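You operate a simulated robot arm through the tools that you are given. There is no shell and no other tool.

The job below is to be done with a simulated robot arm. You get a single attempt, and the scene is never put back.

JOB
Set the controls near the top of the wooden bench. At the end: the white dial is turned to 4; the white nut is turned to free; the orange dial is turned to 7; the red nut is turned to free; the set knob is turned to low; whatever was shut is shut again. Leave all else as you found it, and nothing knocked over.

It is judged by the outcome, as a careful person would: the job done as asked, and still so three seconds after it is handed in. It fails if anything else is knocked over, pushed out of place, dropped, spilled or broken.

ROBOT AND FRAMES
A 7-joint arm with a two-finger parallel gripper, fixed in place. Base frame: the origin is at the foot of the arm, x ahead of it, y to its left, z up; the work surface is at about z = 0. Lengths are in mm, angles in rad, forces in N, time in s.
With the tool pointing down near the work surface it reaches from about 240 to 620 mm from the base axis. Its first joint turns from -1.152 to 1.152 rad. Payload 2.6 kg.
The tool frame sits at the grasp point between the pads (the TCP): z along the fingers, y along the line on which they close. The tips reach 30 mm beyond it. The gripper opens to 94 mm. The fingers are 28 mm wide and 10 mm thick; the gripper's body (50 by 96 mm) begins 55 mm behind the TCP.
Orientation is that of the tool frame in the base frame, as [roll, pitch, yaw] about the fixed x, y, z axes, in that order (R = Rz(yaw) Ry(pitch) Rx(roll)). With the fingers straight down and closing along the base's y, the tool's x points along the base's -x, its y along +y and its z along -z.

CONTROLS
- The arm moves only by the tool apply_moves. Its argument "commands" is a list of rows, each a list of 7 numbers: the turn, a rotation vector about the tool's x, y, z in rad, then the shift along the tool's x, y, z in mm, then the gripper command, from -1 (shut) to 1 (fully open), values between in proportion. In form: [[rx, ry, rz, x, y, z, grip], ...]. A call has 1 to 20 rows; each row is the pose to reach, as a shift and turn from the pose commanded when the call began, along the tool's axes at that moment. Each row takes 0.2 s and may step no farther than 50 mm and 0.15 rad from the row before; otherwise, or with a gripper value out of range, the whole call is refused. Where a pose cannot be reached the arm comes as near as it can. A force on the tool above 40 N (or 10 N above the force at the start of the call, whichever is more), or a blocked arm, ends the call early, and 0.2 s more pass. Each finger travels about 72 mm/s and halts on what it meets, pressing with about 24 N; the grip force reading is that of the motor and also rises with nothing between the fingers. The clock runs only during rows and for 0.2 s after the last one: add rows that repeat a pose to give the fingers time. It gives the time, the measured TCP pose, the force on the tool (base axes), the opening and the grip force at its end, in the units of the frame above (readings bear some noise), with the torque about the TCP (base axes, N m) and any sound that the robot's microphone picked up.
- Cameras (640 x 400 px; columns grow to the right, rows downward): "scene" is fixed at [26.2, 426.2, 565.2]; the picture's right is [-0.85, -0.53, 0.00], its down [-0.30, 0.49, -0.82] and it looks along [0.43, -0.70, -0.57] (base axes); focal length 286 px, centre (320, 200). "wrist" rides on the gripper at [76, 14, -102] in the tool frame; the picture's right is [-0.18, 0.98, 0.00], its down [-0.75, -0.14, -0.64] and it looks along [-0.63, -0.12, 0.77] (tool axes); focal length 243 px, centre (320, 200).
- camera(camera): a new picture of that camera. No time passes.
- point_at(camera, pixels): for up to 12 pixels [column, row] of the newest picture of that camera ("zoom" is the newest enlarged one), the place [x, y, z] in the base frame of the surface seen there, good to about 2 mm. No time passes.
- inspect(camera, box): a new picture of the part [left, top, right, bottom] of that camera's present view, enlarged. No time passes.
- finish_job(): hands the job in; it is judged then, once.

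Unless the task says otherwise, let go and move clear before handing in.

The tools are called after "Call:" as a command line: name --pt "numbers of a row" for each row, then --argument value for the rest, lists and objects as JSON in quotes. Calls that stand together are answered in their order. apply_moves: Moves the arm, as the interface text tells. Its arguments: {"type":"object","properties":{"commands":{"type":"array","items":{"type":"array","items":{"type":"number"}}}},"required":["commands"]} The other tools are called the same way: camera (camera) takes a picture; point_at (camera, pixels) gives the place of the surface under pixels of a picture; inspect (camera, box) takes an enlarged picture of a part of a camera's view; finish_job () hands the job in.

At the start:

```text
t: 0.0
tool_pos: [346.1, -95.7, 395.4]
tcp_rot: [3.142, 0.0, 3.141]
force: [-0.6, 0.1, -0.6]
ft_torque: [0.0, 0.01, 0.01]
grip_width: 94.3
grasp_force: 0.0
```

scene: 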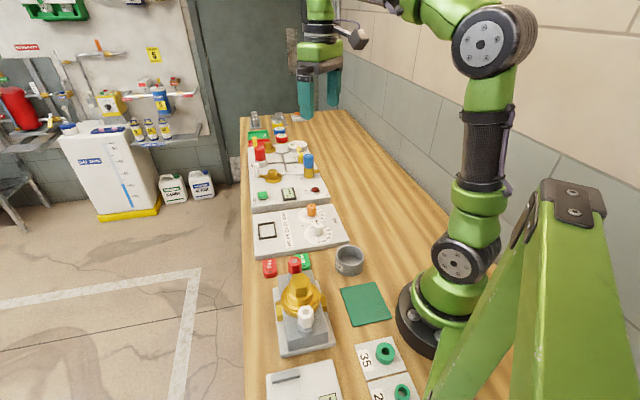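
wrist: 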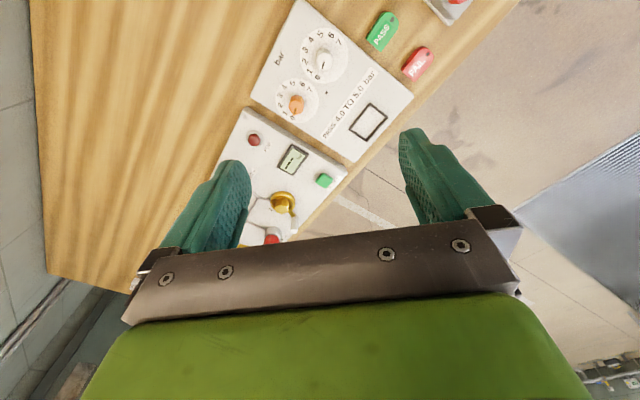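

The wrist picture shows a plate with a white dial (324,62) and an orange dial (296,104), and the scene shows more panels beyond. I'll enlarge parts of the scene to find the controls named.

Call:
inspect --camera "scene" --box '[230, 100, 350, 180]'

Call:
inspect --camera "scene" --box '[230, 170, 370, 260]'

Call:
inspect --camera "scene" --box '[230, 250, 430, 400]'

Call:
inspect --camera "wrist" --box '[220, 0, 460, 150]'

Call:
inspect --camera "wrist" --box '[200, 100, 400, 250]'

```text
5.00 times, centred on (290, 140) of scene
```

zoom: 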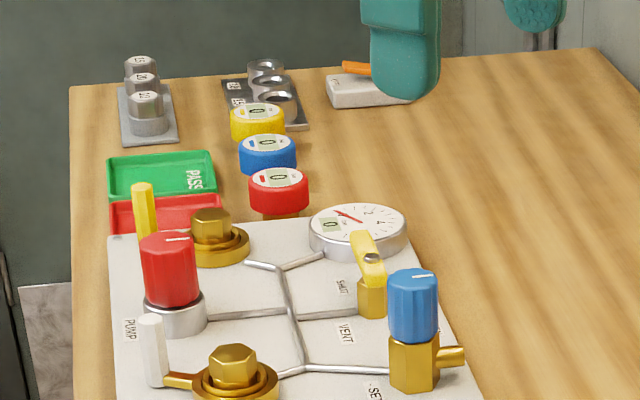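

```text
4.44 times, centred on (300, 215) of scene
```

zoom: 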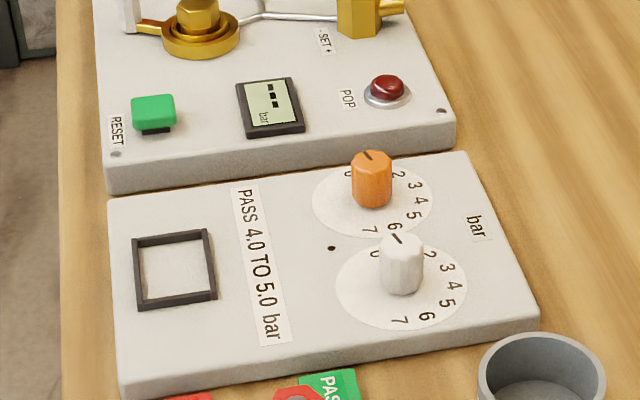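

```text
2.67 times, centred on (330, 325) of scene
```

zoom: 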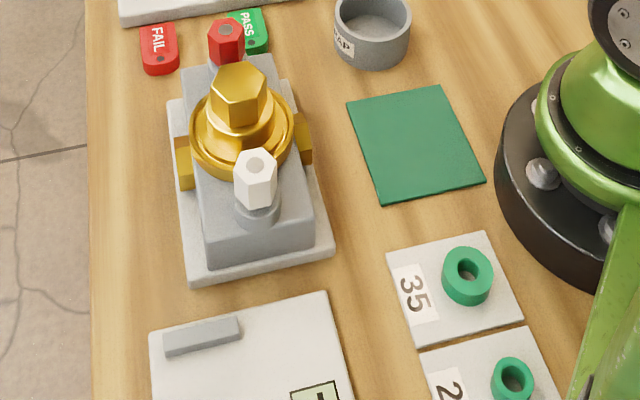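

```text
2.67 times, centred on (340, 75) of wrist
```

zoom: 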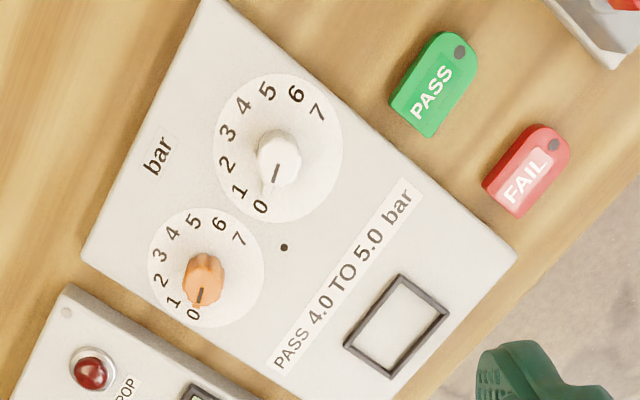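

```text
2.67 times, centred on (300, 175) of wrist
```

zoom: 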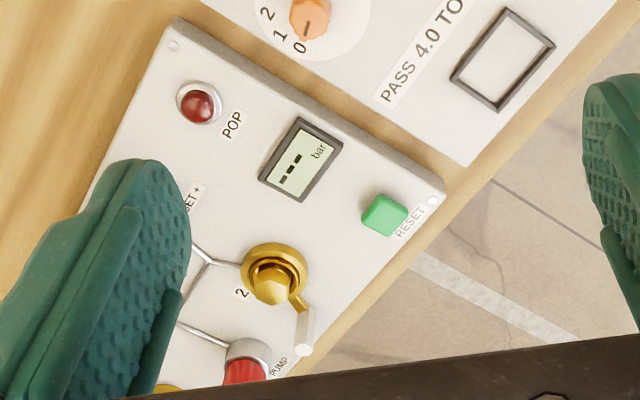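

The scene shows the dial plate, a pressure panel with a blue knob near "SET +", and a grey block with white (305,318) and red (295,265) hex nuts. I'll get coordinates for these before moving the wrist camera around for a closer look.

Call:
camera --camera "scene"

Call:
point_at --camera "scene" --pixels '[[305, 311], [294, 261], [300, 283], [312, 207], [318, 223], [309, 156], [262, 148], [270, 270], [350, 255], [300, 390], [302, 345], [318, 345]]'

Call:
inspect --camera "scene" --box '[240, 330, 440, 400]'

Call:
inspect --camera "scene" --box '[260, 250, 360, 350]'

```text
taken
```

scene: 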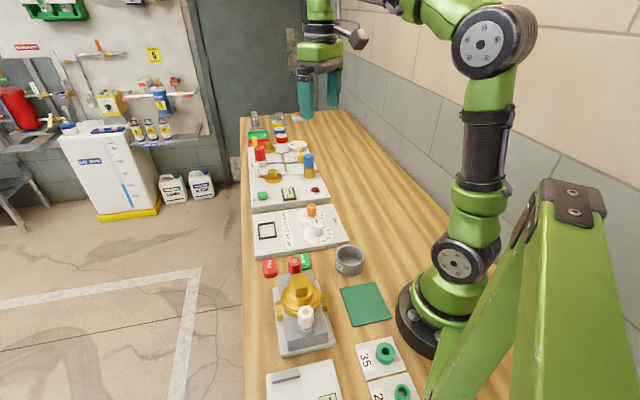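

```text
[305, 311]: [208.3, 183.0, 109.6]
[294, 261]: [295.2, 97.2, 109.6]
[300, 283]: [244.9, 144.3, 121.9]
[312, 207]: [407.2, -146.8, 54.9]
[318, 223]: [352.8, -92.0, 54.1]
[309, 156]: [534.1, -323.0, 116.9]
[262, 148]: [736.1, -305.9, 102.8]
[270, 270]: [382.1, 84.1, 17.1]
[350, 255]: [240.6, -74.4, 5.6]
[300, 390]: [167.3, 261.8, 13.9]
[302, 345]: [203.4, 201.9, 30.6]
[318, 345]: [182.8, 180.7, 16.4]
```

```text
3.20 times, centred on (340, 365) of scene
```

zoom: 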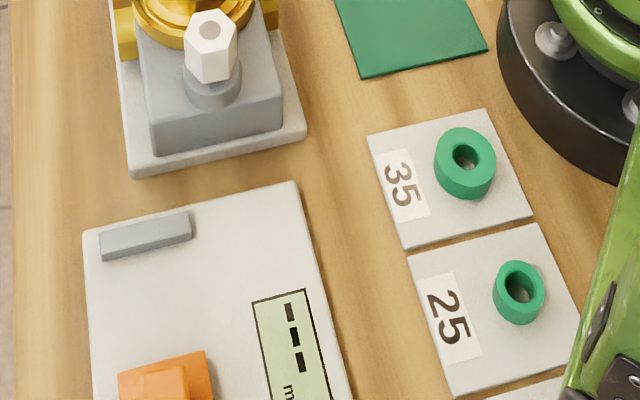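

```text
4.00 times, centred on (310, 300) of scene
```

zoom: 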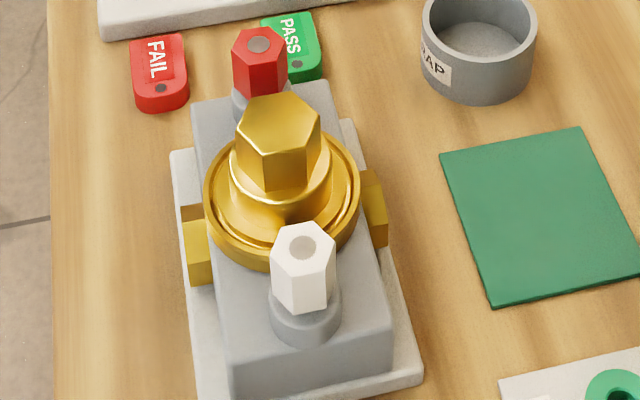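

The nuts sit at about (208,183) and (295,97), with their tops near z=110. I'll move the wrist camera over toward them to look for any "free" markings.

Call:
apply_moves --pt "0 0 0 0 45 0 1" --pt "0 0 0 5 90 0 1" --pt "0 0 0 10 135 0 1" --pt "0 0 0 15 180 0 1" --pt "0 0 0 20 226 0 1" --pt "0 0 0 20 226 0 1"

Call:
camera --camera "wrist"

```text
t: 1.4
tool_pos: [323.8, 131.9, 394.3]
tcp_rot: [-3.141, -0.001, 3.141]
force: [0.2, 0.5, 0.3]
ft_torque: [0.03, 0.01, 0.02]
grip_width: 94.0
grasp_force: 0.0
```

```text
taken
```

wrist: 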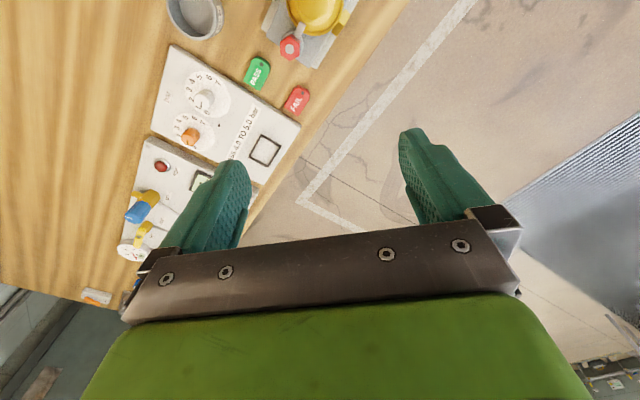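

From here the nuts are cut off at the top edge (around (300,40)). I'll swing the wrist a quarter turn and move it so the camera looks over the nuts from the far end.

Call:
apply_moves --pt "0 0 0.14 5 7 3 1" --pt "0 0 0.28 10 14 6 1" --pt "0 0 0.42 15 21 10 1" --pt "0 0 0.56 20 28 15 1" --pt "0 0 0.7 25 35 20 1" --pt "0 0 0.84 30 42 25 1" --pt "0 0 0.98 35 49 30 1" --pt "0 0 1.12 40 56 35 1" --pt "0 0 1.26 44 64 40 1" --pt "0 0 1.4 48 71 47 1" --pt "0 0 1.54 52 78 54 1" --pt "0 0 1.57 52 78 54 1"

Call:
camera --camera "wrist"

```text
t: 4.0
tool_pos: [273.7, 208.6, 340.5]
tcp_rot: [-3.141, -0.001, 1.57]
force: [-0.1, 0.3, 0.1]
ft_torque: [0.0, -0.02, 0.01]
grip_width: 94.1
grasp_force: 0.1
```

```text
taken
```

wrist: 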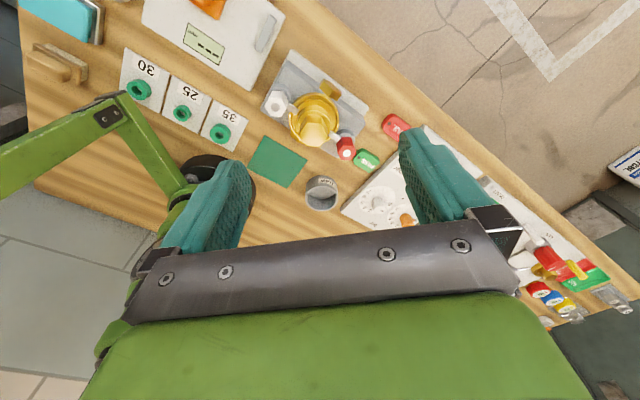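

Call:
inspect --camera "wrist" --box '[250, 40, 410, 170]'

Call:
inspect --camera "wrist" --box '[0, 0, 320, 160]'

Call:
inspect --camera "wrist" --box '[490, 200, 640, 330]'

```text
3.08 times, centred on (330, 105) of wrist
```

zoom: 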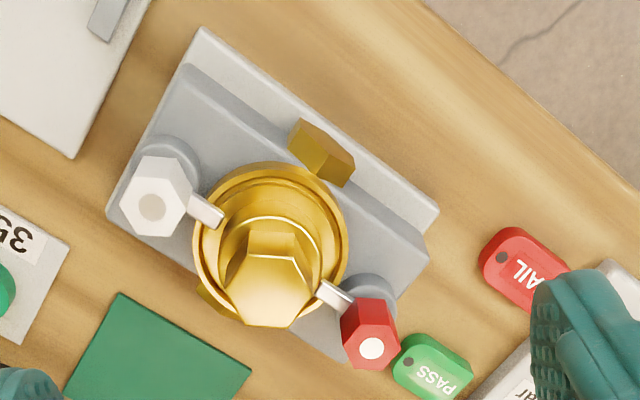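

```text
2.00 times, centred on (160, 80) of wrist
```

zoom: 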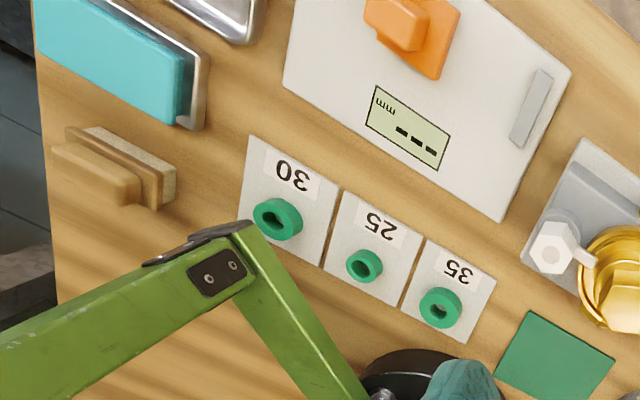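

```text
3.08 times, centred on (565, 265) of wrist
```

zoom: 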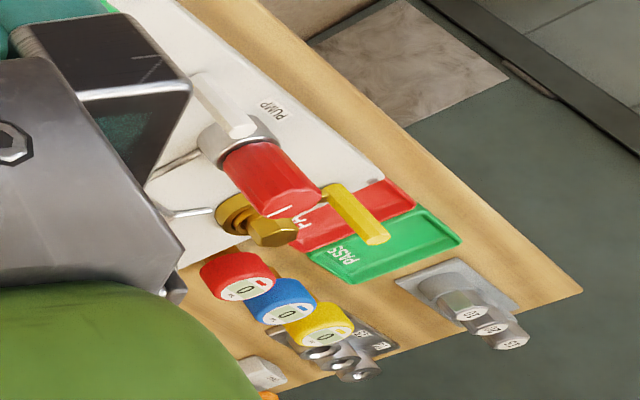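

Each hex nut carries a small silver tab that reaches over the brass flange, so "free" probably means the tab swung clear. I'll measure these features and then look for labels on the main panel.

Call:
inspect --camera "wrist" --box '[250, 40, 410, 170]'

Call:
point_at --camera "zoom" --pixels '[[150, 207], [158, 172], [207, 210], [370, 350], [385, 318], [333, 293], [270, 290], [262, 180], [150, 150], [375, 285], [410, 205], [240, 230]]'

Call:
inspect --camera "wrist" --box '[260, 70, 320, 120]'

Call:
inspect --camera "wrist" --box '[320, 115, 380, 165]'

```text
3.08 times, centred on (330, 105) of wrist
```

zoom: 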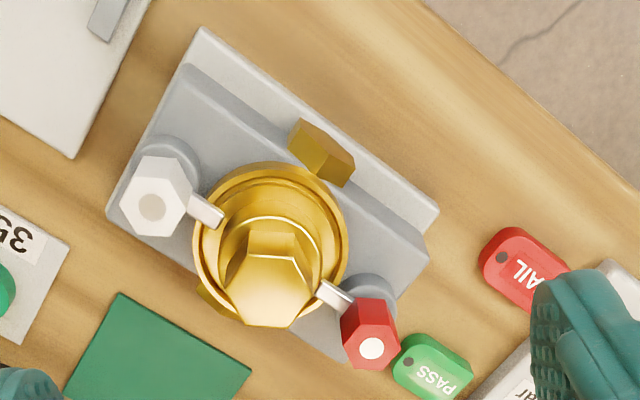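

```text
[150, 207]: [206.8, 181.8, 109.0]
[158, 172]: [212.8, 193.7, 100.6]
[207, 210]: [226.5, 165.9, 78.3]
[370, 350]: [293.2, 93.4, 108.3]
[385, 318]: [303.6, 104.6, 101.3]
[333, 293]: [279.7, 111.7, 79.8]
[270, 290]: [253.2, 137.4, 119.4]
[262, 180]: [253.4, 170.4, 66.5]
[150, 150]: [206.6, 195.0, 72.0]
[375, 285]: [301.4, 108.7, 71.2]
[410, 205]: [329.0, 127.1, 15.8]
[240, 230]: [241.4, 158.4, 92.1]
```

```text
8.00 times, centred on (290, 95) of wrist
```

zoom: 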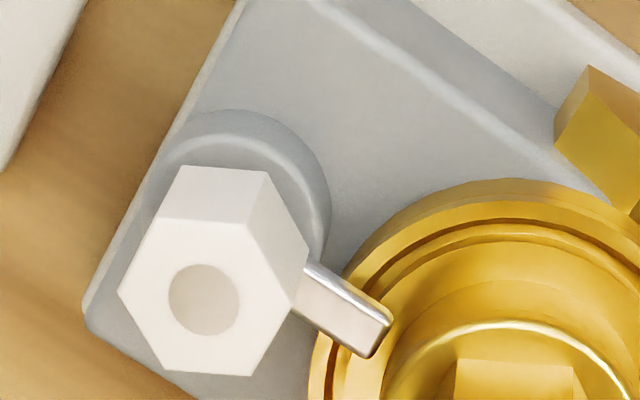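

```text
8.00 times, centred on (350, 140) of wrist
```

zoom: 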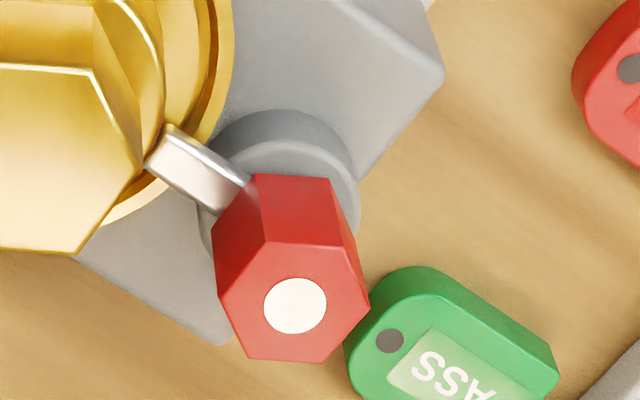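

The white nut's axis is near (207,182) and the red nut's near (293,95); both tabs point at the brass centre (250,138). Next I'll move the wrist camera over the main panel to study the set knob.

Call:
apply_moves --pt "0 0 -0.08 -41 11 -4 1" --pt "0 0 -0.16 -82 21 -8 1" --pt "0 0 -0.24 -123 32 -12 1" --pt "0 0 -0.32 -164 42 -16 1" --pt "0 0 -0.4 -205 53 -20 1" --pt "0 0 -0.48 -246 64 -24 1" --pt "0 0 -0.56 -287 74 -28 1" --pt "0 0 -0.64 -328 85 -32 1" --pt "0 0 -0.72 -369 95 -36 1" --pt "0 0 -0.785 -409 106 -40 1" --pt "0 0 -0.785 -409 106 -40 1"

Call:
camera --camera "wrist"

```text
t: 6.4
tool_pos: [380.9, -201.1, 379.9]
tcp_rot: [3.141, 0.002, 2.357]
force: [-0.7, -0.1, 0.0]
ft_torque: [0.01, -0.01, -0.01]
grip_width: 94.1
grasp_force: 0.0
```

```text
taken
```

wrist: 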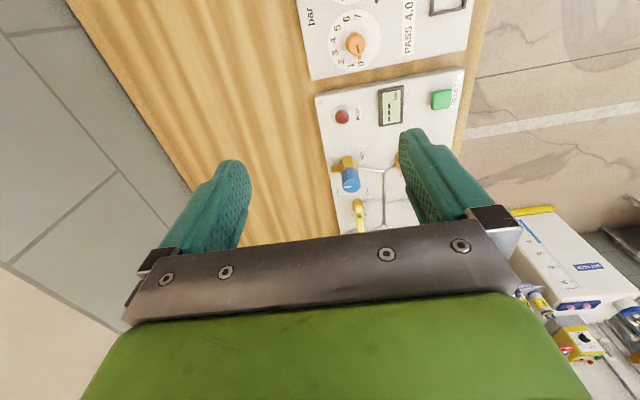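

The blue knob shows at (350,180), partly hidden by the finger. I'll shift the camera sideways and forward so the panel falls in the gap between the fingers.

Call:
inspect --camera "wrist" --box '[310, 60, 480, 240]'

Call:
point_at --camera "wrist" --pixels '[[351, 186], [345, 160], [342, 115], [391, 106], [440, 99], [358, 206], [355, 42], [320, 96]]'

Call:
apply_moves --pt "0 0 0 -20 22 0 1" --pt "0 0 0 -40 44 0 1" --pt "0 0 0 -50 60 0 1" --pt "0 0 0 -50 60 0 1"

Call:
camera --camera "wrist"

```text
2.22 times, centred on (395, 150) of wrist
```

zoom: 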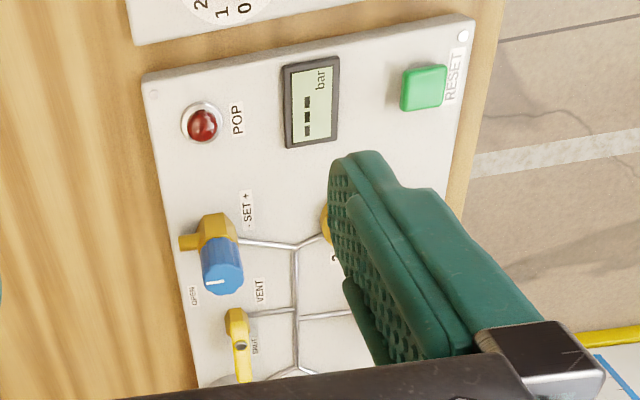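

```text
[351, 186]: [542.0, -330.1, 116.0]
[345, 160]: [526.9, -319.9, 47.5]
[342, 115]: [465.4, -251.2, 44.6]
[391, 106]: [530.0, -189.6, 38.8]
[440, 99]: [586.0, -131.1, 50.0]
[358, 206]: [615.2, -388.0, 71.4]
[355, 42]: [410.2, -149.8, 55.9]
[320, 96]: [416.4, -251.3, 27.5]
```

```text
t: 7.4
tool_pos: [459.5, -192.8, 378.4]
tcp_rot: [-3.141, 0.001, 2.358]
force: [0.4, -0.1, -0.3]
ft_torque: [0.02, -0.05, -0.02]
grip_width: 93.9
grasp_force: 0.0
```

```text
taken
```

wrist: 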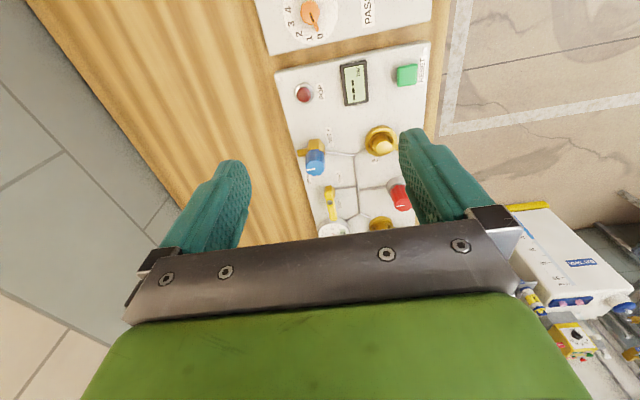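

Call:
inspect --camera "wrist" --box '[280, 110, 360, 180]'

Call:
inspect --camera "wrist" --box '[270, 110, 430, 240]'

Call:
inspect --camera "wrist" --box '[250, 0, 440, 120]'

Call:
inspect --camera "scene" --box '[290, 140, 340, 190]'

```text
5.71 times, centred on (320, 145) of wrist
```

zoom: 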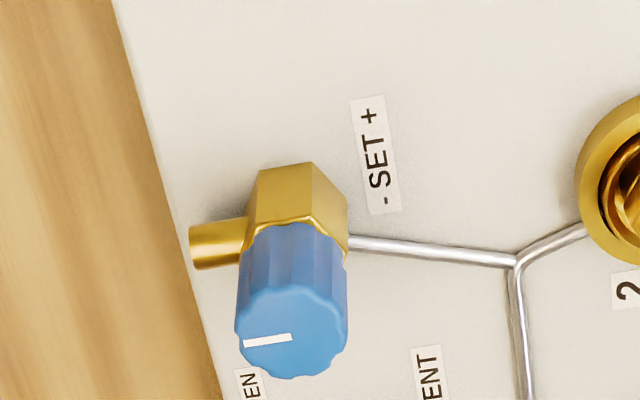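

```text
3.08 times, centred on (350, 175) of wrist
```

zoom: 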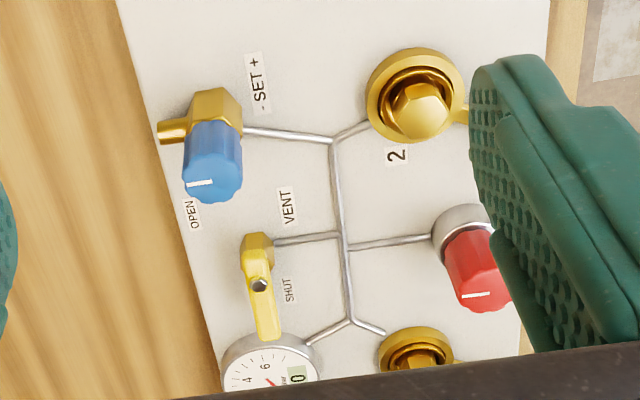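

```text
3.33 times, centred on (345, 60) of wrist
```

zoom: 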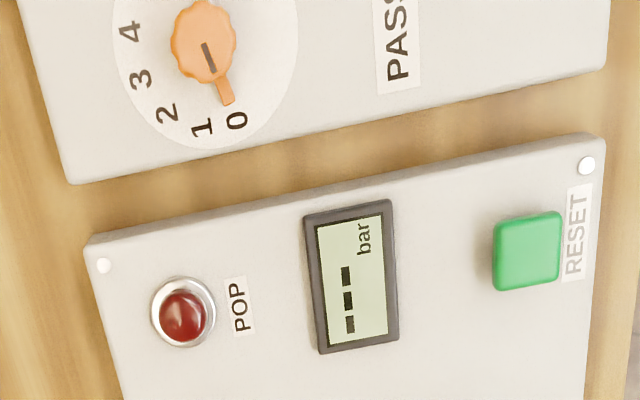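

```text
8.00 times, centred on (315, 165) of scene
```

zoom: 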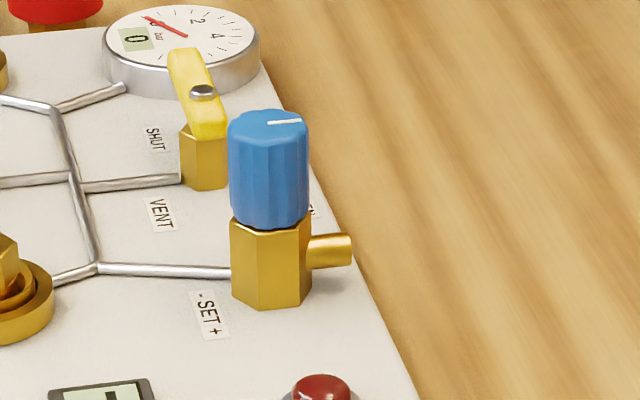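

The blue knob carries the "- SET +" label, and its white mark points away from the label, toward the arm side. So "low" should be counterclockwise, toward "-". Next I'll pull back for a clear overhead view of the two dials.

Call:
inspect --camera "wrist" --box '[280, 110, 360, 180]'

Call:
point_at --camera "zoom" --pixels '[[290, 335], [245, 345], [290, 295], [340, 325], [295, 375], [290, 340], [295, 240], [285, 180], [262, 190], [335, 200], [375, 120], [383, 200]]'

Call:
apply_moves --pt "0 0 0 36 8 27 1" --pt "0 0 0 72 16 54 1" --pt "0 0 0 108 24 80 1" --pt "0 0 0 108 24 80 1"

Call:
camera --camera "wrist"

```text
5.71 times, centred on (320, 145) of wrist
```

zoom: 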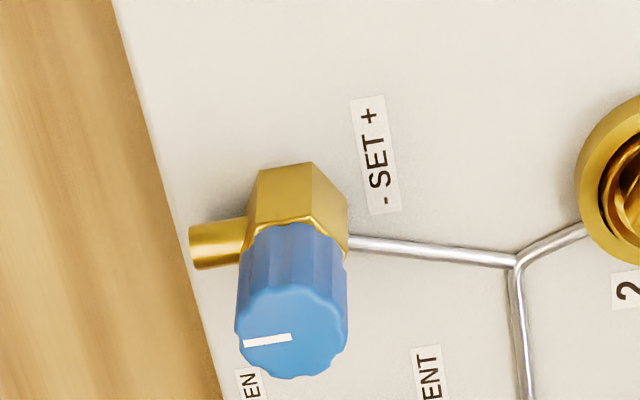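

```text
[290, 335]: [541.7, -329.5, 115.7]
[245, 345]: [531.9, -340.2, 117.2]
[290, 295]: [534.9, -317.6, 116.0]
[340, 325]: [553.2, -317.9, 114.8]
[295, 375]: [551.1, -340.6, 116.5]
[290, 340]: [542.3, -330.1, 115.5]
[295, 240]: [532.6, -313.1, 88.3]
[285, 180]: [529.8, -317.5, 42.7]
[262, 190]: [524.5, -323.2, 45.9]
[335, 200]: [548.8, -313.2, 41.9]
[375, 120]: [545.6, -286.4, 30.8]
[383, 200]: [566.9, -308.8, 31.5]
```

```text
t: 8.4
tool_pos: [398.4, -98.0, 300.5]
tcp_rot: [3.141, 0.0, 2.357]
force: [0.1, 0.5, -0.3]
ft_torque: [-0.01, -0.01, -0.01]
grip_width: 94.1
grasp_force: 0.0
```

```text
taken
```

wrist: 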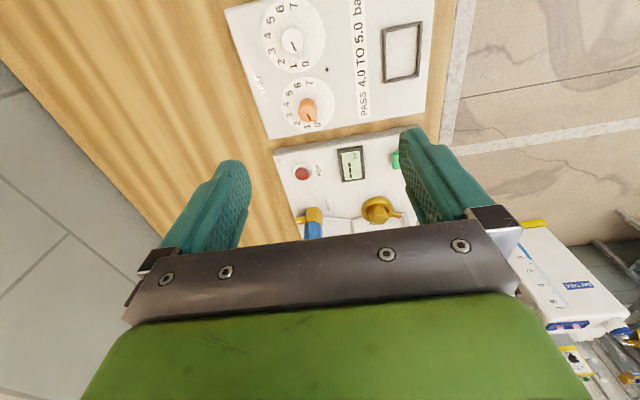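

The blue knob's centre is about (542.5,-329), with a radius of about 15 mm and its top at z≈117. Now I'll zoom in on the dials at (291,42) and (308,108) to measure their scale positions.

Call:
inspect --camera "wrist" --box '[260, 0, 340, 76]'

Call:
point_at --camera "zoom" --pixels '[[250, 320], [320, 320], [400, 320]]'

Call:
inspect --camera "wrist" --box '[270, 70, 350, 146]'

```text
5.26 times, centred on (300, 38) of wrist
```

zoom: 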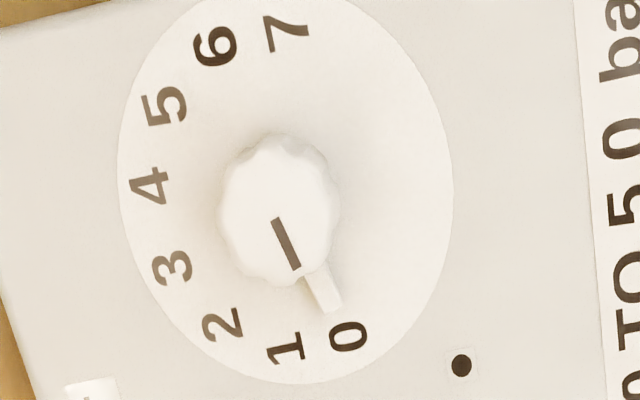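

```text
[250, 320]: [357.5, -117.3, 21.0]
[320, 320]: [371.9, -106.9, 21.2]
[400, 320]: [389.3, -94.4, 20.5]
```

```text
5.26 times, centred on (310, 108) of wrist
```

zoom: 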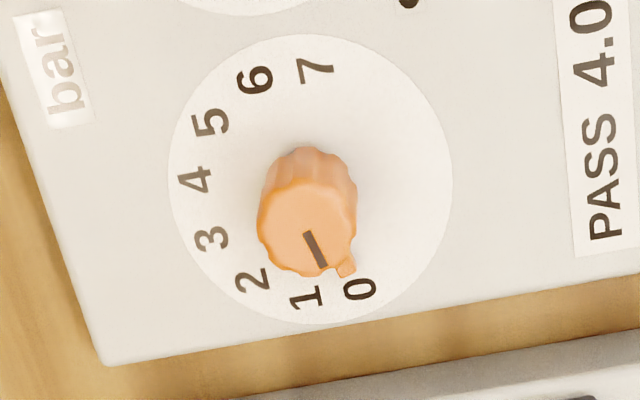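

The pointers are near 0 to 1 on both dials. I'll measure the digits, disc edges and knob points so I can compute the angles.

Call:
point_at --camera "zoom" --pixels '[[360, 289], [307, 297], [253, 280], [211, 239], [195, 180], [211, 122], [256, 80], [317, 69], [168, 190], [453, 180], [310, 33], [316, 325]]'

Call:
point_at --camera "zoom" --pixels '[[348, 265], [306, 231], [322, 266], [258, 220], [355, 225], [305, 182], [308, 274], [306, 228], [300, 155], [262, 175], [354, 175], [345, 272]]'

Call:
inspect --camera "wrist" --box '[260, 0, 340, 76]'

Call:
point_at --camera "zoom" --pixels '[[349, 336], [287, 347], [223, 324], [173, 267], [151, 187], [165, 106], [214, 45], [285, 33], [117, 170], [453, 180], [325, 300], [298, 383]]'

Call:
point_at --camera "zoom" --pixels '[[332, 308], [318, 275], [275, 220], [297, 268], [220, 215], [337, 205], [278, 140], [280, 280], [278, 215], [300, 210]]'

```text
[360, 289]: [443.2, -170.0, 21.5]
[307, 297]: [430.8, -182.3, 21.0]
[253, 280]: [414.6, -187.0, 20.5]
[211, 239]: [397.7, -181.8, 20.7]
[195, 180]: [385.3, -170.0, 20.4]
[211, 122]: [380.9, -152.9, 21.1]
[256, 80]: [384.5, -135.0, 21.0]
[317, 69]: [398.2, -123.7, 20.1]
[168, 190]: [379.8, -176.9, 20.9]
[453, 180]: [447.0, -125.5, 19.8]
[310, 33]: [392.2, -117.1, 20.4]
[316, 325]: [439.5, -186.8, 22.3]
```

```text
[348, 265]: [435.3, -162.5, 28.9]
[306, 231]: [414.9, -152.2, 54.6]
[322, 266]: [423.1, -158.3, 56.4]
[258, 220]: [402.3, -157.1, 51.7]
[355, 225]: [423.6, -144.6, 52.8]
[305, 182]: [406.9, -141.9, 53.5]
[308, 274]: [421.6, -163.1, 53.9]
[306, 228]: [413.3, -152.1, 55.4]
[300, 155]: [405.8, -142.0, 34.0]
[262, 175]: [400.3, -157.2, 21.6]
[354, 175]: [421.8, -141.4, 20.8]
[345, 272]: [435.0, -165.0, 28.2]
```

```text
5.26 times, centred on (300, 38) of wrist
```

zoom: 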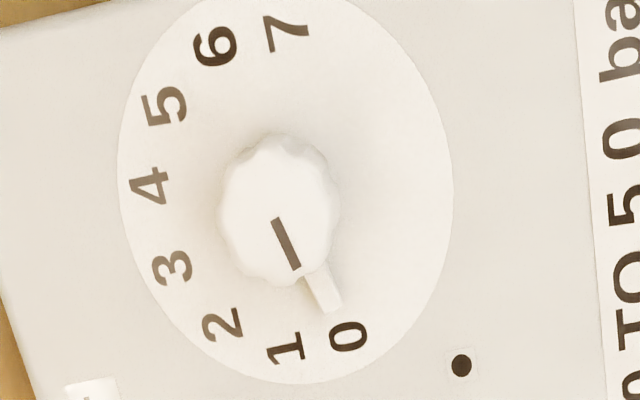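

```text
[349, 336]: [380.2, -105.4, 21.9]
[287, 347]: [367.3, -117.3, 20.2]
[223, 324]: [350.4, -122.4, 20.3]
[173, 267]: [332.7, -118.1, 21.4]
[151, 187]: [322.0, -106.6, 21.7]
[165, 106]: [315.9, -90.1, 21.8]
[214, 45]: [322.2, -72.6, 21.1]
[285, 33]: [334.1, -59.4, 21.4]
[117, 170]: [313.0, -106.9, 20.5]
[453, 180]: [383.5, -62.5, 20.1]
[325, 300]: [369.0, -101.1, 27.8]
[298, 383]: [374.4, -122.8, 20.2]
```

```text
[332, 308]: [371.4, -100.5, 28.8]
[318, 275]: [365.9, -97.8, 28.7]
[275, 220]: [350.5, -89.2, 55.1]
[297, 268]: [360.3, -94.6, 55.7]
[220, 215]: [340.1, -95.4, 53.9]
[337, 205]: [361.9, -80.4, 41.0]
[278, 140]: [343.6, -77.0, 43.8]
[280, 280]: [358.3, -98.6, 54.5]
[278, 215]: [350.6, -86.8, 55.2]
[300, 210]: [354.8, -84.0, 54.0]
```

Both dials have 30° steps going clockwise from 0 at about -30° in the base frame: white centre (351,-89), orange centre (414.3,-153). White to 4 is 120° clockwise and orange to 7 is 210° clockwise. I'll move above the white dial, turning the wrist the other way first to leave travel.

Call:
apply_moves --pt "0 0 -0.141 3 -2 11.5 0.3" --pt "0 0 -0.282 6 -4 23 0.1" --pt "0 0 -0.423 9 -6 34.5 0.1" --pt "0 0 -0.564 12 -8 46 0.1" --pt "0 0 -0.705 15 -10 57.5 0.1" --pt "0 0 -0.846 18 -12 69 0.1" --pt "0 0 -0.987 21 -14 80.5 0.1" --pt "0 0 -1.128 24 -16 92 0.1" --pt "0 0 -1.269 27 -18 103.5 0.1" --pt "0 0 -1.41 30 -20 115 0.1" --pt "0 0 -1.551 33 -22 126.5 0.1" --pt "0 0 -1.692 36 -24 138 0.1" --pt "0 0 -1.833 39.6 -26.9 150 0.1" --pt "0 0 -1.833 39.6 -26.9 150 0.1"

Call:
camera --camera "wrist"

Call:
camera --camera "scene"

```text
t: 11.4
tool_pos: [352.8, -90.5, 151.4]
tcp_rot: [-3.14, -0.001, -2.091]
force: [0.6, -0.6, -0.3]
ft_torque: [0.01, -0.01, 0.0]
grip_width: 51.7
grasp_force: 0.0
```

```text
taken
```

wrist: 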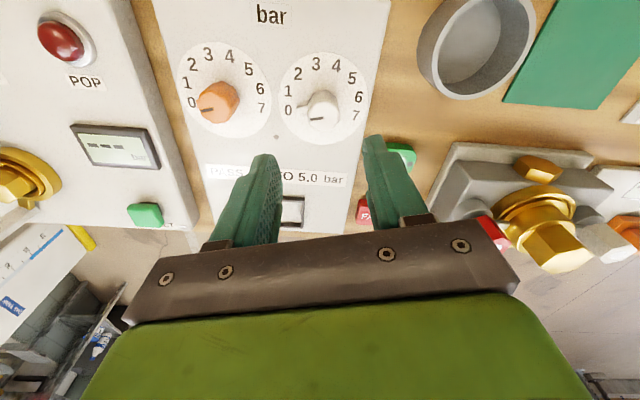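

```text
taken
```

scene: 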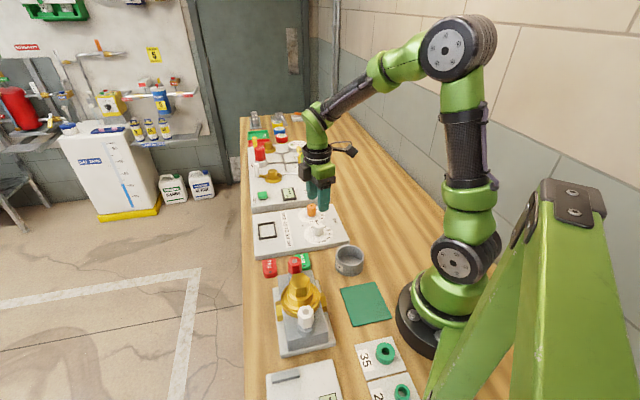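

The wrist reached yaw -2.09 rad without trouble, and the white dial is at (322,108). I'll take a close look to refine its centre before descending.

Call:
inspect --camera "wrist" --box '[270, 40, 380, 150]'

Call:
point_at --camera "zoom" --pixels '[[105, 225], [260, 190], [220, 240], [225, 195], [222, 215], [155, 215], [185, 205], [50, 200], [355, 185], [200, 60], [205, 340], [190, 170]]'

```text
3.64 times, centred on (325, 95) of wrist
```

zoom: 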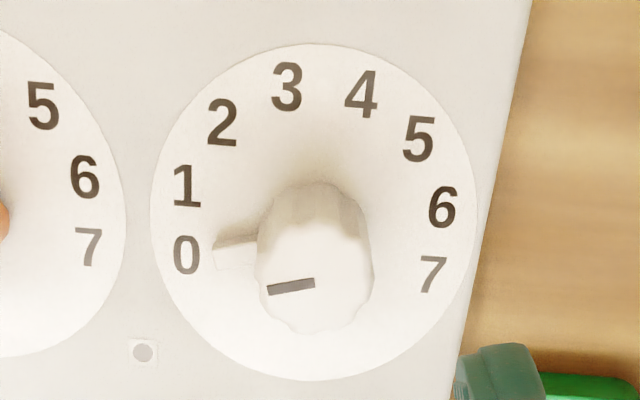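

```text
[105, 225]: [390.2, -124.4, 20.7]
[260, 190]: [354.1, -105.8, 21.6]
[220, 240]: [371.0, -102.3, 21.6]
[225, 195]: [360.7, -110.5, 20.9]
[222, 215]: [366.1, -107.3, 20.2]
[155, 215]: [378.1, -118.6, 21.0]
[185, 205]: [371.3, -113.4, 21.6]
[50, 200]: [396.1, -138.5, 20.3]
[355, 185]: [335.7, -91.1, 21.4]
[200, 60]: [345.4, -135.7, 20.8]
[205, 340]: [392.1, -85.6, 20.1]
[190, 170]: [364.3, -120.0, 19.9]
```

Call:
point_at --camera "zoom" --pixels '[[315, 265], [262, 280], [371, 270], [315, 232], [317, 330], [270, 290], [312, 284], [220, 255], [185, 255], [362, 95], [150, 210], [476, 205]]'

```text
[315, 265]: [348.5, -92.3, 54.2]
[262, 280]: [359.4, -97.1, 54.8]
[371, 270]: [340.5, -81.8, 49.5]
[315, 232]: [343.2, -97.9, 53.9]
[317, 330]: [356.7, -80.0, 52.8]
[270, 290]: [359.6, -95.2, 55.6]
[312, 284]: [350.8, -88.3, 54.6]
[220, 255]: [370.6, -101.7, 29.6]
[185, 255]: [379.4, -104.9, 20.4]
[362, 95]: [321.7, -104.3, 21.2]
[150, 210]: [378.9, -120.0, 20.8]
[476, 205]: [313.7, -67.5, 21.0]
```

The refined white knob centre is about (350.2,-89.2), with its top at z≈55. I'll descend to put the fingertips at about z=38 around it, with the gripper open near 50 mm.

Call:
apply_moves --pt "0 0 0 -0.5 1.8 25 0.1" --pt "0 0 0 -0.5 1.8 50 0.1" --pt "0 0 0 -0.5 1.8 70 0.1" --pt "0 0 0 -0.5 1.8 82 0.1" --pt "0 0 0 -0.5 1.8 82 0.1"

Call:
camera --camera "wrist"

Call:
inspect --camera "scene" --box '[270, 170, 370, 250]'

```text
t: 12.6
tool_pos: [350.7, -88.5, 68.1]
tcp_rot: [3.14, -0.001, -2.093]
force: [-0.1, 0.4, 0.8]
ft_torque: [0.01, -0.01, 0.01]
grip_width: 51.8
grasp_force: 0.0
```

```text
taken
```

wrist: 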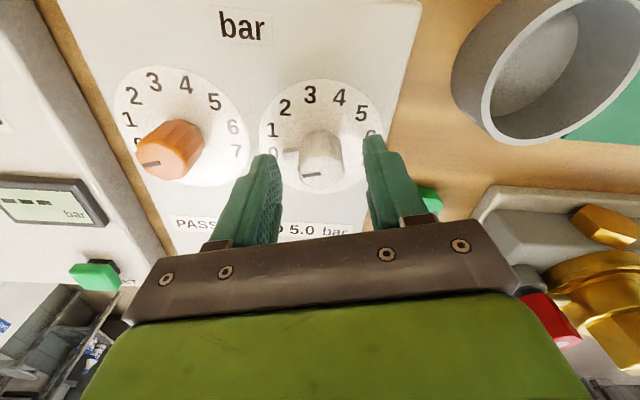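

```text
5.00 times, centred on (320, 210) of scene
```

zoom: 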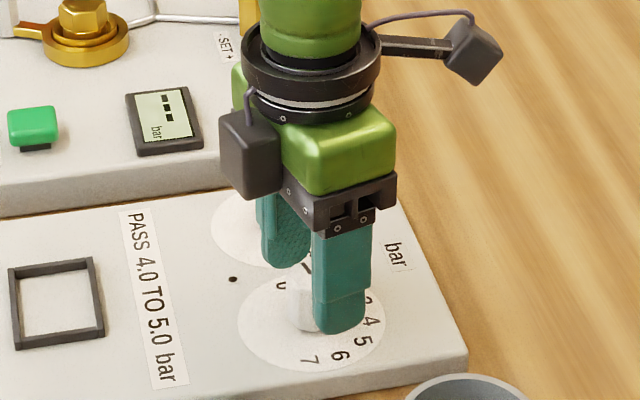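

The fingers straddle the white knob, with the tips above the pointer. I'll close the gripper and check the grip.

Call:
apply_moves --pt "0 0 0 0 0 0 -0.3" --pt "0 0 0 0 0 0 -1" --pt "0 0 0 0 0 0 -1" --pt "0 0 0 0 0 0 -1"

Call:
camera --camera "wrist"

```text
t: 13.6
tool_pos: [351.1, -87.8, 69.0]
tcp_rot: [-3.141, 0.001, -2.092]
force: [-6.5, 2.5, 1.8]
ft_torque: [0.11, 0.16, 0.01]
grip_width: 27.0
grasp_force: 44.9
```

```text
taken
```

wrist: 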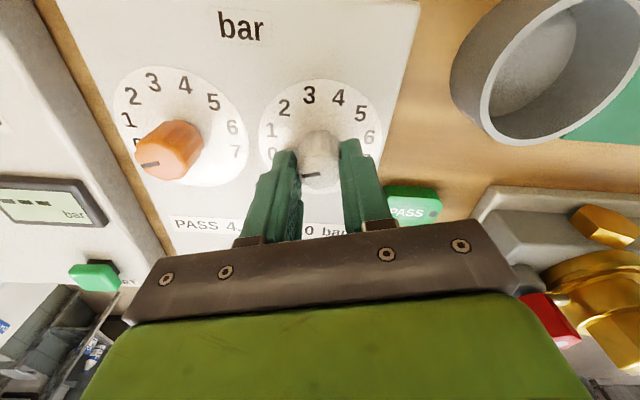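

The gripper holds the knob at 27 mm with a side force of about 7 N along the tool's +y. I'll shift slightly to relieve that, then begin a small clockwise turn.

Call:
apply_moves --pt "0 0 0 0 0.8 0 -1" --pt "0 0 0 0 0.8 0 -1"

```text
t: 14.2
tool_pos: [350.5, -89.3, 68.7]
tcp_rot: [3.14, -0.002, -2.093]
force: [5.5, -4.5, -24.9]
ft_torque: [0.26, -0.34, -0.11]
grip_width: 27.0
grasp_force: 44.9
```

After the 0.8 mm shift the reading flipped sign and z now shows -25 N. I'll hold still and read again.

Call:
apply_moves --pt "0 0 0 0 0 0 -1" --pt "0 0 0 0 0 0 -1"

Call:
inspect --camera "wrist" --box '[240, 70, 400, 230]'

```text
t: 15.0
tool_pos: [350.4, -88.2, 69.8]
tcp_rot: [-3.14, -0.002, -2.092]
force: [1.5, -1.2, -4.0]
ft_torque: [-0.1, 0.02, -0.02]
grip_width: 26.7
grasp_force: 44.6
stopped in row 2: the force on the tool passed its limit at 41 N (the readings are from after the stop); the commanded pose is now the measured one
```

```text
2.50 times, centred on (320, 150) of wrist
```

zoom: 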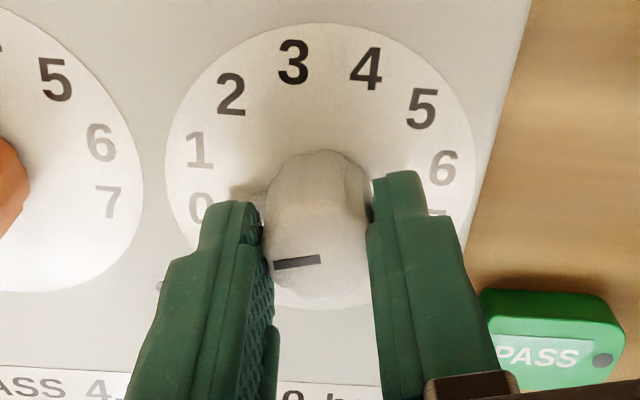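

While holding still, the force spiked past 41 N, so the full squeeze seems to be stressing the contact. I'll ease the grip command to just under the knob's width and read again.

Call:
apply_moves --pt "0 0 0 0 0 0 -0.45" --pt "0 0 0 0 0 0 -0.45"

Call:
apply_moves --pt "0 0 0 0 0 0 -0.45" --pt "0 0 0 0 0 0 -0.45"

```text
t: 15.6
tool_pos: [349.9, -89.2, 69.6]
tcp_rot: [-3.141, -0.001, -2.09]
force: [3.0, -0.4, -6.3]
ft_torque: [0.01, -0.17, -0.06]
grip_width: 26.7
grasp_force: 44.9
```

```text
t: 16.2
tool_pos: [349.0, -89.5, 69.7]
tcp_rot: [-3.141, -0.001, -2.091]
force: [3.9, -1.7, -8.7]
ft_torque: [-0.02, -0.15, -0.07]
grip_width: 27.0
grasp_force: 44.8
```

Forces have settled to about 9 N. I'll start the clockwise turn with a small amount to see whether the dial follows.

Call:
apply_moves --pt "0 0 0.1 0 0 0 -0.6" --pt "0 0 0.2 0 0 0 -0.6" --pt "0 0 0.3 0 0 0 -0.6" --pt "0 0 0.3 0 0 0 -0.6"

Call:
camera --camera "wrist"

Call:
inspect --camera "wrist" --box '[240, 70, 400, 230]'

```text
t: 17.2
tool_pos: [350.0, -88.5, 68.8]
tcp_rot: [3.141, -0.003, -2.395]
force: [-6.3, 1.7, 9.8]
ft_torque: [0.02, 0.16, 0.03]
grip_width: 27.0
grasp_force: 44.8
```

```text
taken
```

wrist: 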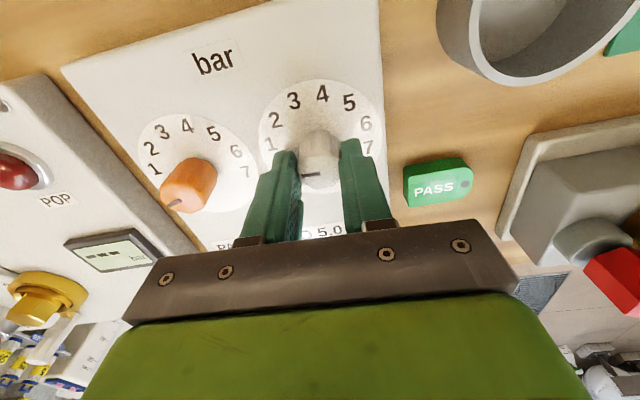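

```text
2.50 times, centred on (320, 150) of wrist
```

zoom: 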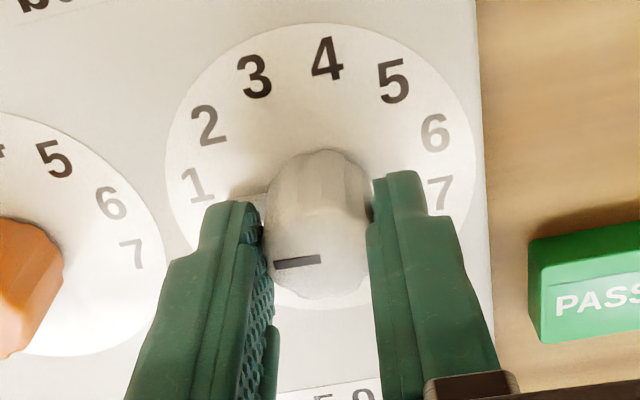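

The dial turns with the gripper; its mark stays fixed relative to the fingers. I'll continue clockwise in steps.

Call:
apply_moves --pt "0 0 0.1 0 0 0 -0.6" --pt "0 0 0.2 0 0 0 -0.6" --pt "0 0 0.3 0 0 0 -0.6" --pt "0 0 0.4 0 0 0 -0.6" --pt "0 0 0.5 0 0 0 -0.6" --pt "0 0 0.6 0 0 0 -0.6" --pt "0 0 0.7 0 0 0 -0.6" --pt "0 0 0.8 0 0 0 -0.6" --pt "0 0 0.9 0 0 0 -0.6" --pt "0 0 1.0 0 0 0 -0.6" --pt "0 0 1.0 0 0 0 -0.6"

Call:
camera --camera "wrist"

Call:
inspect --camera "wrist" --box '[240, 70, 400, 230]'

```text
t: 19.6
tool_pos: [349.7, -89.1, 67.7]
tcp_rot: [-3.142, -0.002, 2.89]
force: [-5.4, 8.7, 6.3]
ft_torque: [0.2, -0.04, -0.01]
grip_width: 27.0
grasp_force: 44.8
```

```text
taken
```

wrist: 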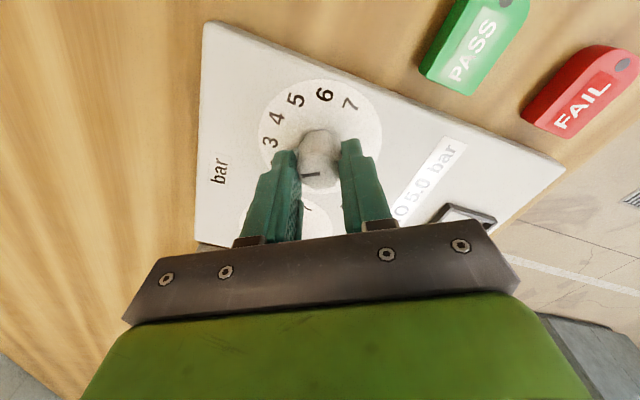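

```text
2.50 times, centred on (320, 150) of wrist
```

zoom: 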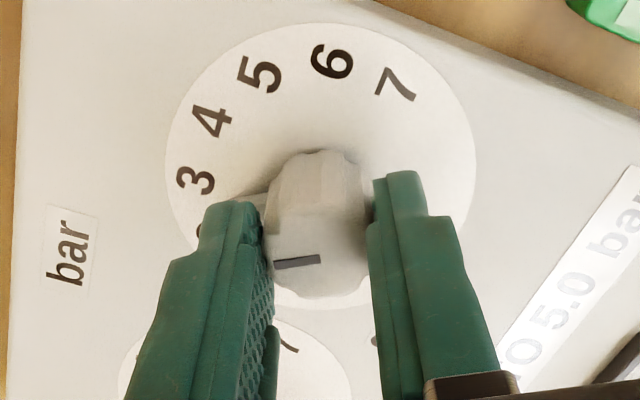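

The pointer has passed about 2.5. I'll turn the remaining 0.793 rad to reach 4.

Call:
apply_moves --pt "0 0 0.1 0 0 0 -0.6" --pt "0 0 0.2 0 0 0 -0.6" --pt "0 0 0.3 0 0 0 -0.6" --pt "0 0 0.4 0 0 0 -0.6" --pt "0 0 0.5 0 0 0 -0.6" --pt "0 0 0.6 0 0 0 -0.6" --pt "0 0 0.7 0 0 0 -0.6" --pt "0 0 0.793 0 0 0 -0.6" --pt "0 0 0.793 0 0 0 -0.6"

Call:
camera --camera "wrist"

Call:
inspect --camera "wrist" --box '[240, 70, 400, 230]'

```text
t: 21.6
tool_pos: [349.2, -87.3, 68.5]
tcp_rot: [3.141, 0.0, 2.096]
force: [-10.3, 21.7, 20.5]
ft_torque: [0.32, 0.06, -0.01]
grip_width: 27.0
grasp_force: 45.1
```

```text
taken
```

wrist: 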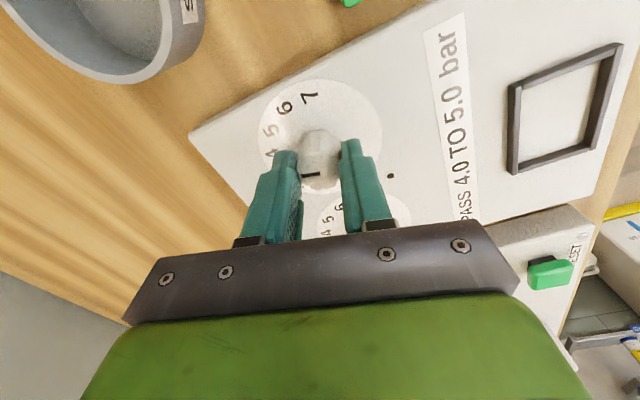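

```text
2.50 times, centred on (320, 150) of wrist
```

zoom: 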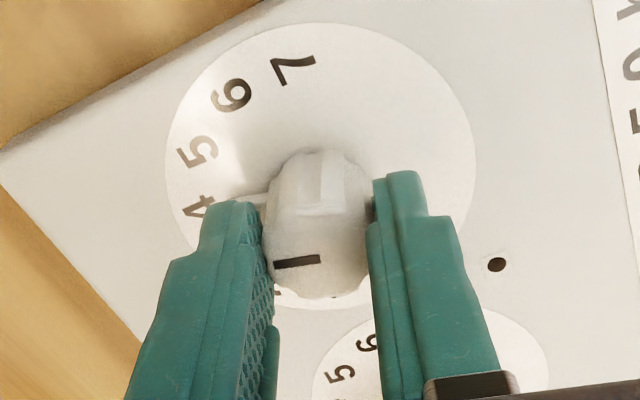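

The white pointer should now be at 4. I'll release the knob, lift clear, and check the dial.

Call:
apply_moves --pt "0 0 0 0 0 0 -0.2" --pt "0 0 0 0 0 0 0.1" --pt "0 0 0 0 0 0 0.1" --pt "0 0 0 0 0 -20 0.1" --pt "0 0 0 0 0 -50 0.1" --pt "0 0 0 0 0 -85 0.1" --pt "0 0 0 0 0 -120 0.1" --pt "0 0 0 0 0 -120 0.1"

Call:
camera --camera "wrist"

Call:
inspect --camera "wrist" --box '[240, 40, 420, 220]'

```text
t: 23.4
tool_pos: [348.8, -88.7, 188.0]
tcp_rot: [3.141, 0.0, 2.098]
force: [0.2, -0.1, 1.2]
ft_torque: [-0.02, 0.02, 0.01]
grip_width: 51.6
grasp_force: 0.1
```

```text
taken
```

wrist: 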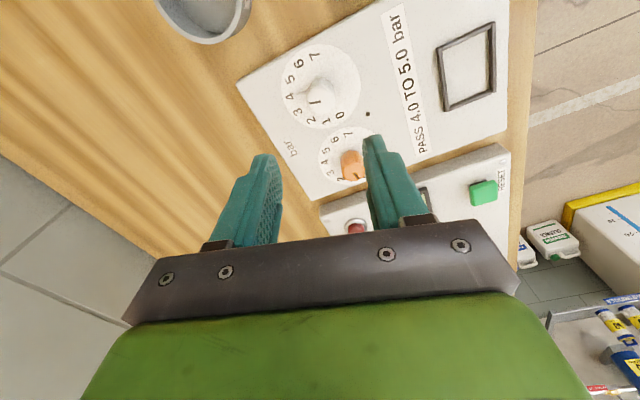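

```text
2.22 times, centred on (330, 130) of wrist
```

zoom: 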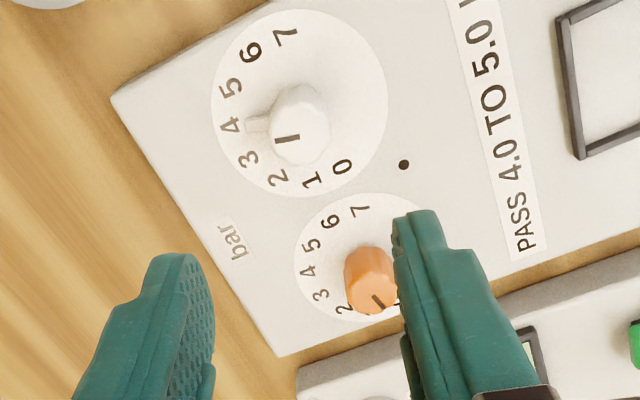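

The white pointer appears aligned with 4. I'll verify this numerically by measuring the pointer tip and the digit.

Call:
inspect --camera "wrist" --box '[275, 40, 365, 135]'

Call:
point_at --camera "zoom" --pixels '[[110, 205], [95, 200], [128, 205]]'

```text
4.21 times, centred on (320, 88) of wrist
```

zoom: 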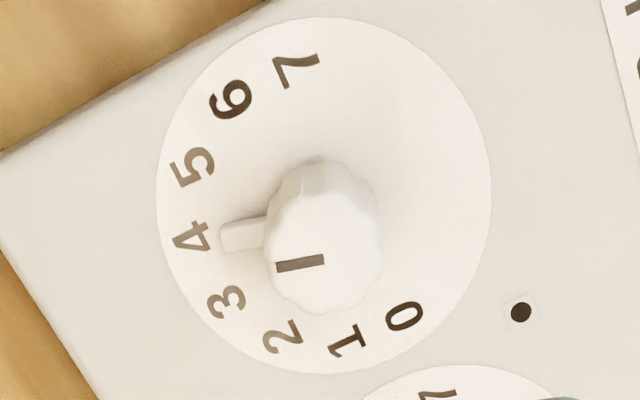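

```text
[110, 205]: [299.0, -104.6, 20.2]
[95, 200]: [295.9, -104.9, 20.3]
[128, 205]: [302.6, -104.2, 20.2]
```

Call:
point_at --camera "zoom" --pixels '[[222, 228], [225, 248], [222, 238], [192, 237], [255, 220], [258, 244], [156, 195], [490, 195], [325, 18], [325, 373], [278, 268], [322, 259]]'

```text
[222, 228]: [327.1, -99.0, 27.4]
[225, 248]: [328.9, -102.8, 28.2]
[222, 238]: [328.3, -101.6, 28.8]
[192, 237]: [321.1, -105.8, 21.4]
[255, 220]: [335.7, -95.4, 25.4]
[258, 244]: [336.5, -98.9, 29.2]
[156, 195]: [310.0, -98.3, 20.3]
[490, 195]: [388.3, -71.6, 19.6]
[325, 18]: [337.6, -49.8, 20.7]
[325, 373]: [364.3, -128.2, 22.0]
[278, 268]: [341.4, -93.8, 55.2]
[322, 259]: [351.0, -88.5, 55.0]
```

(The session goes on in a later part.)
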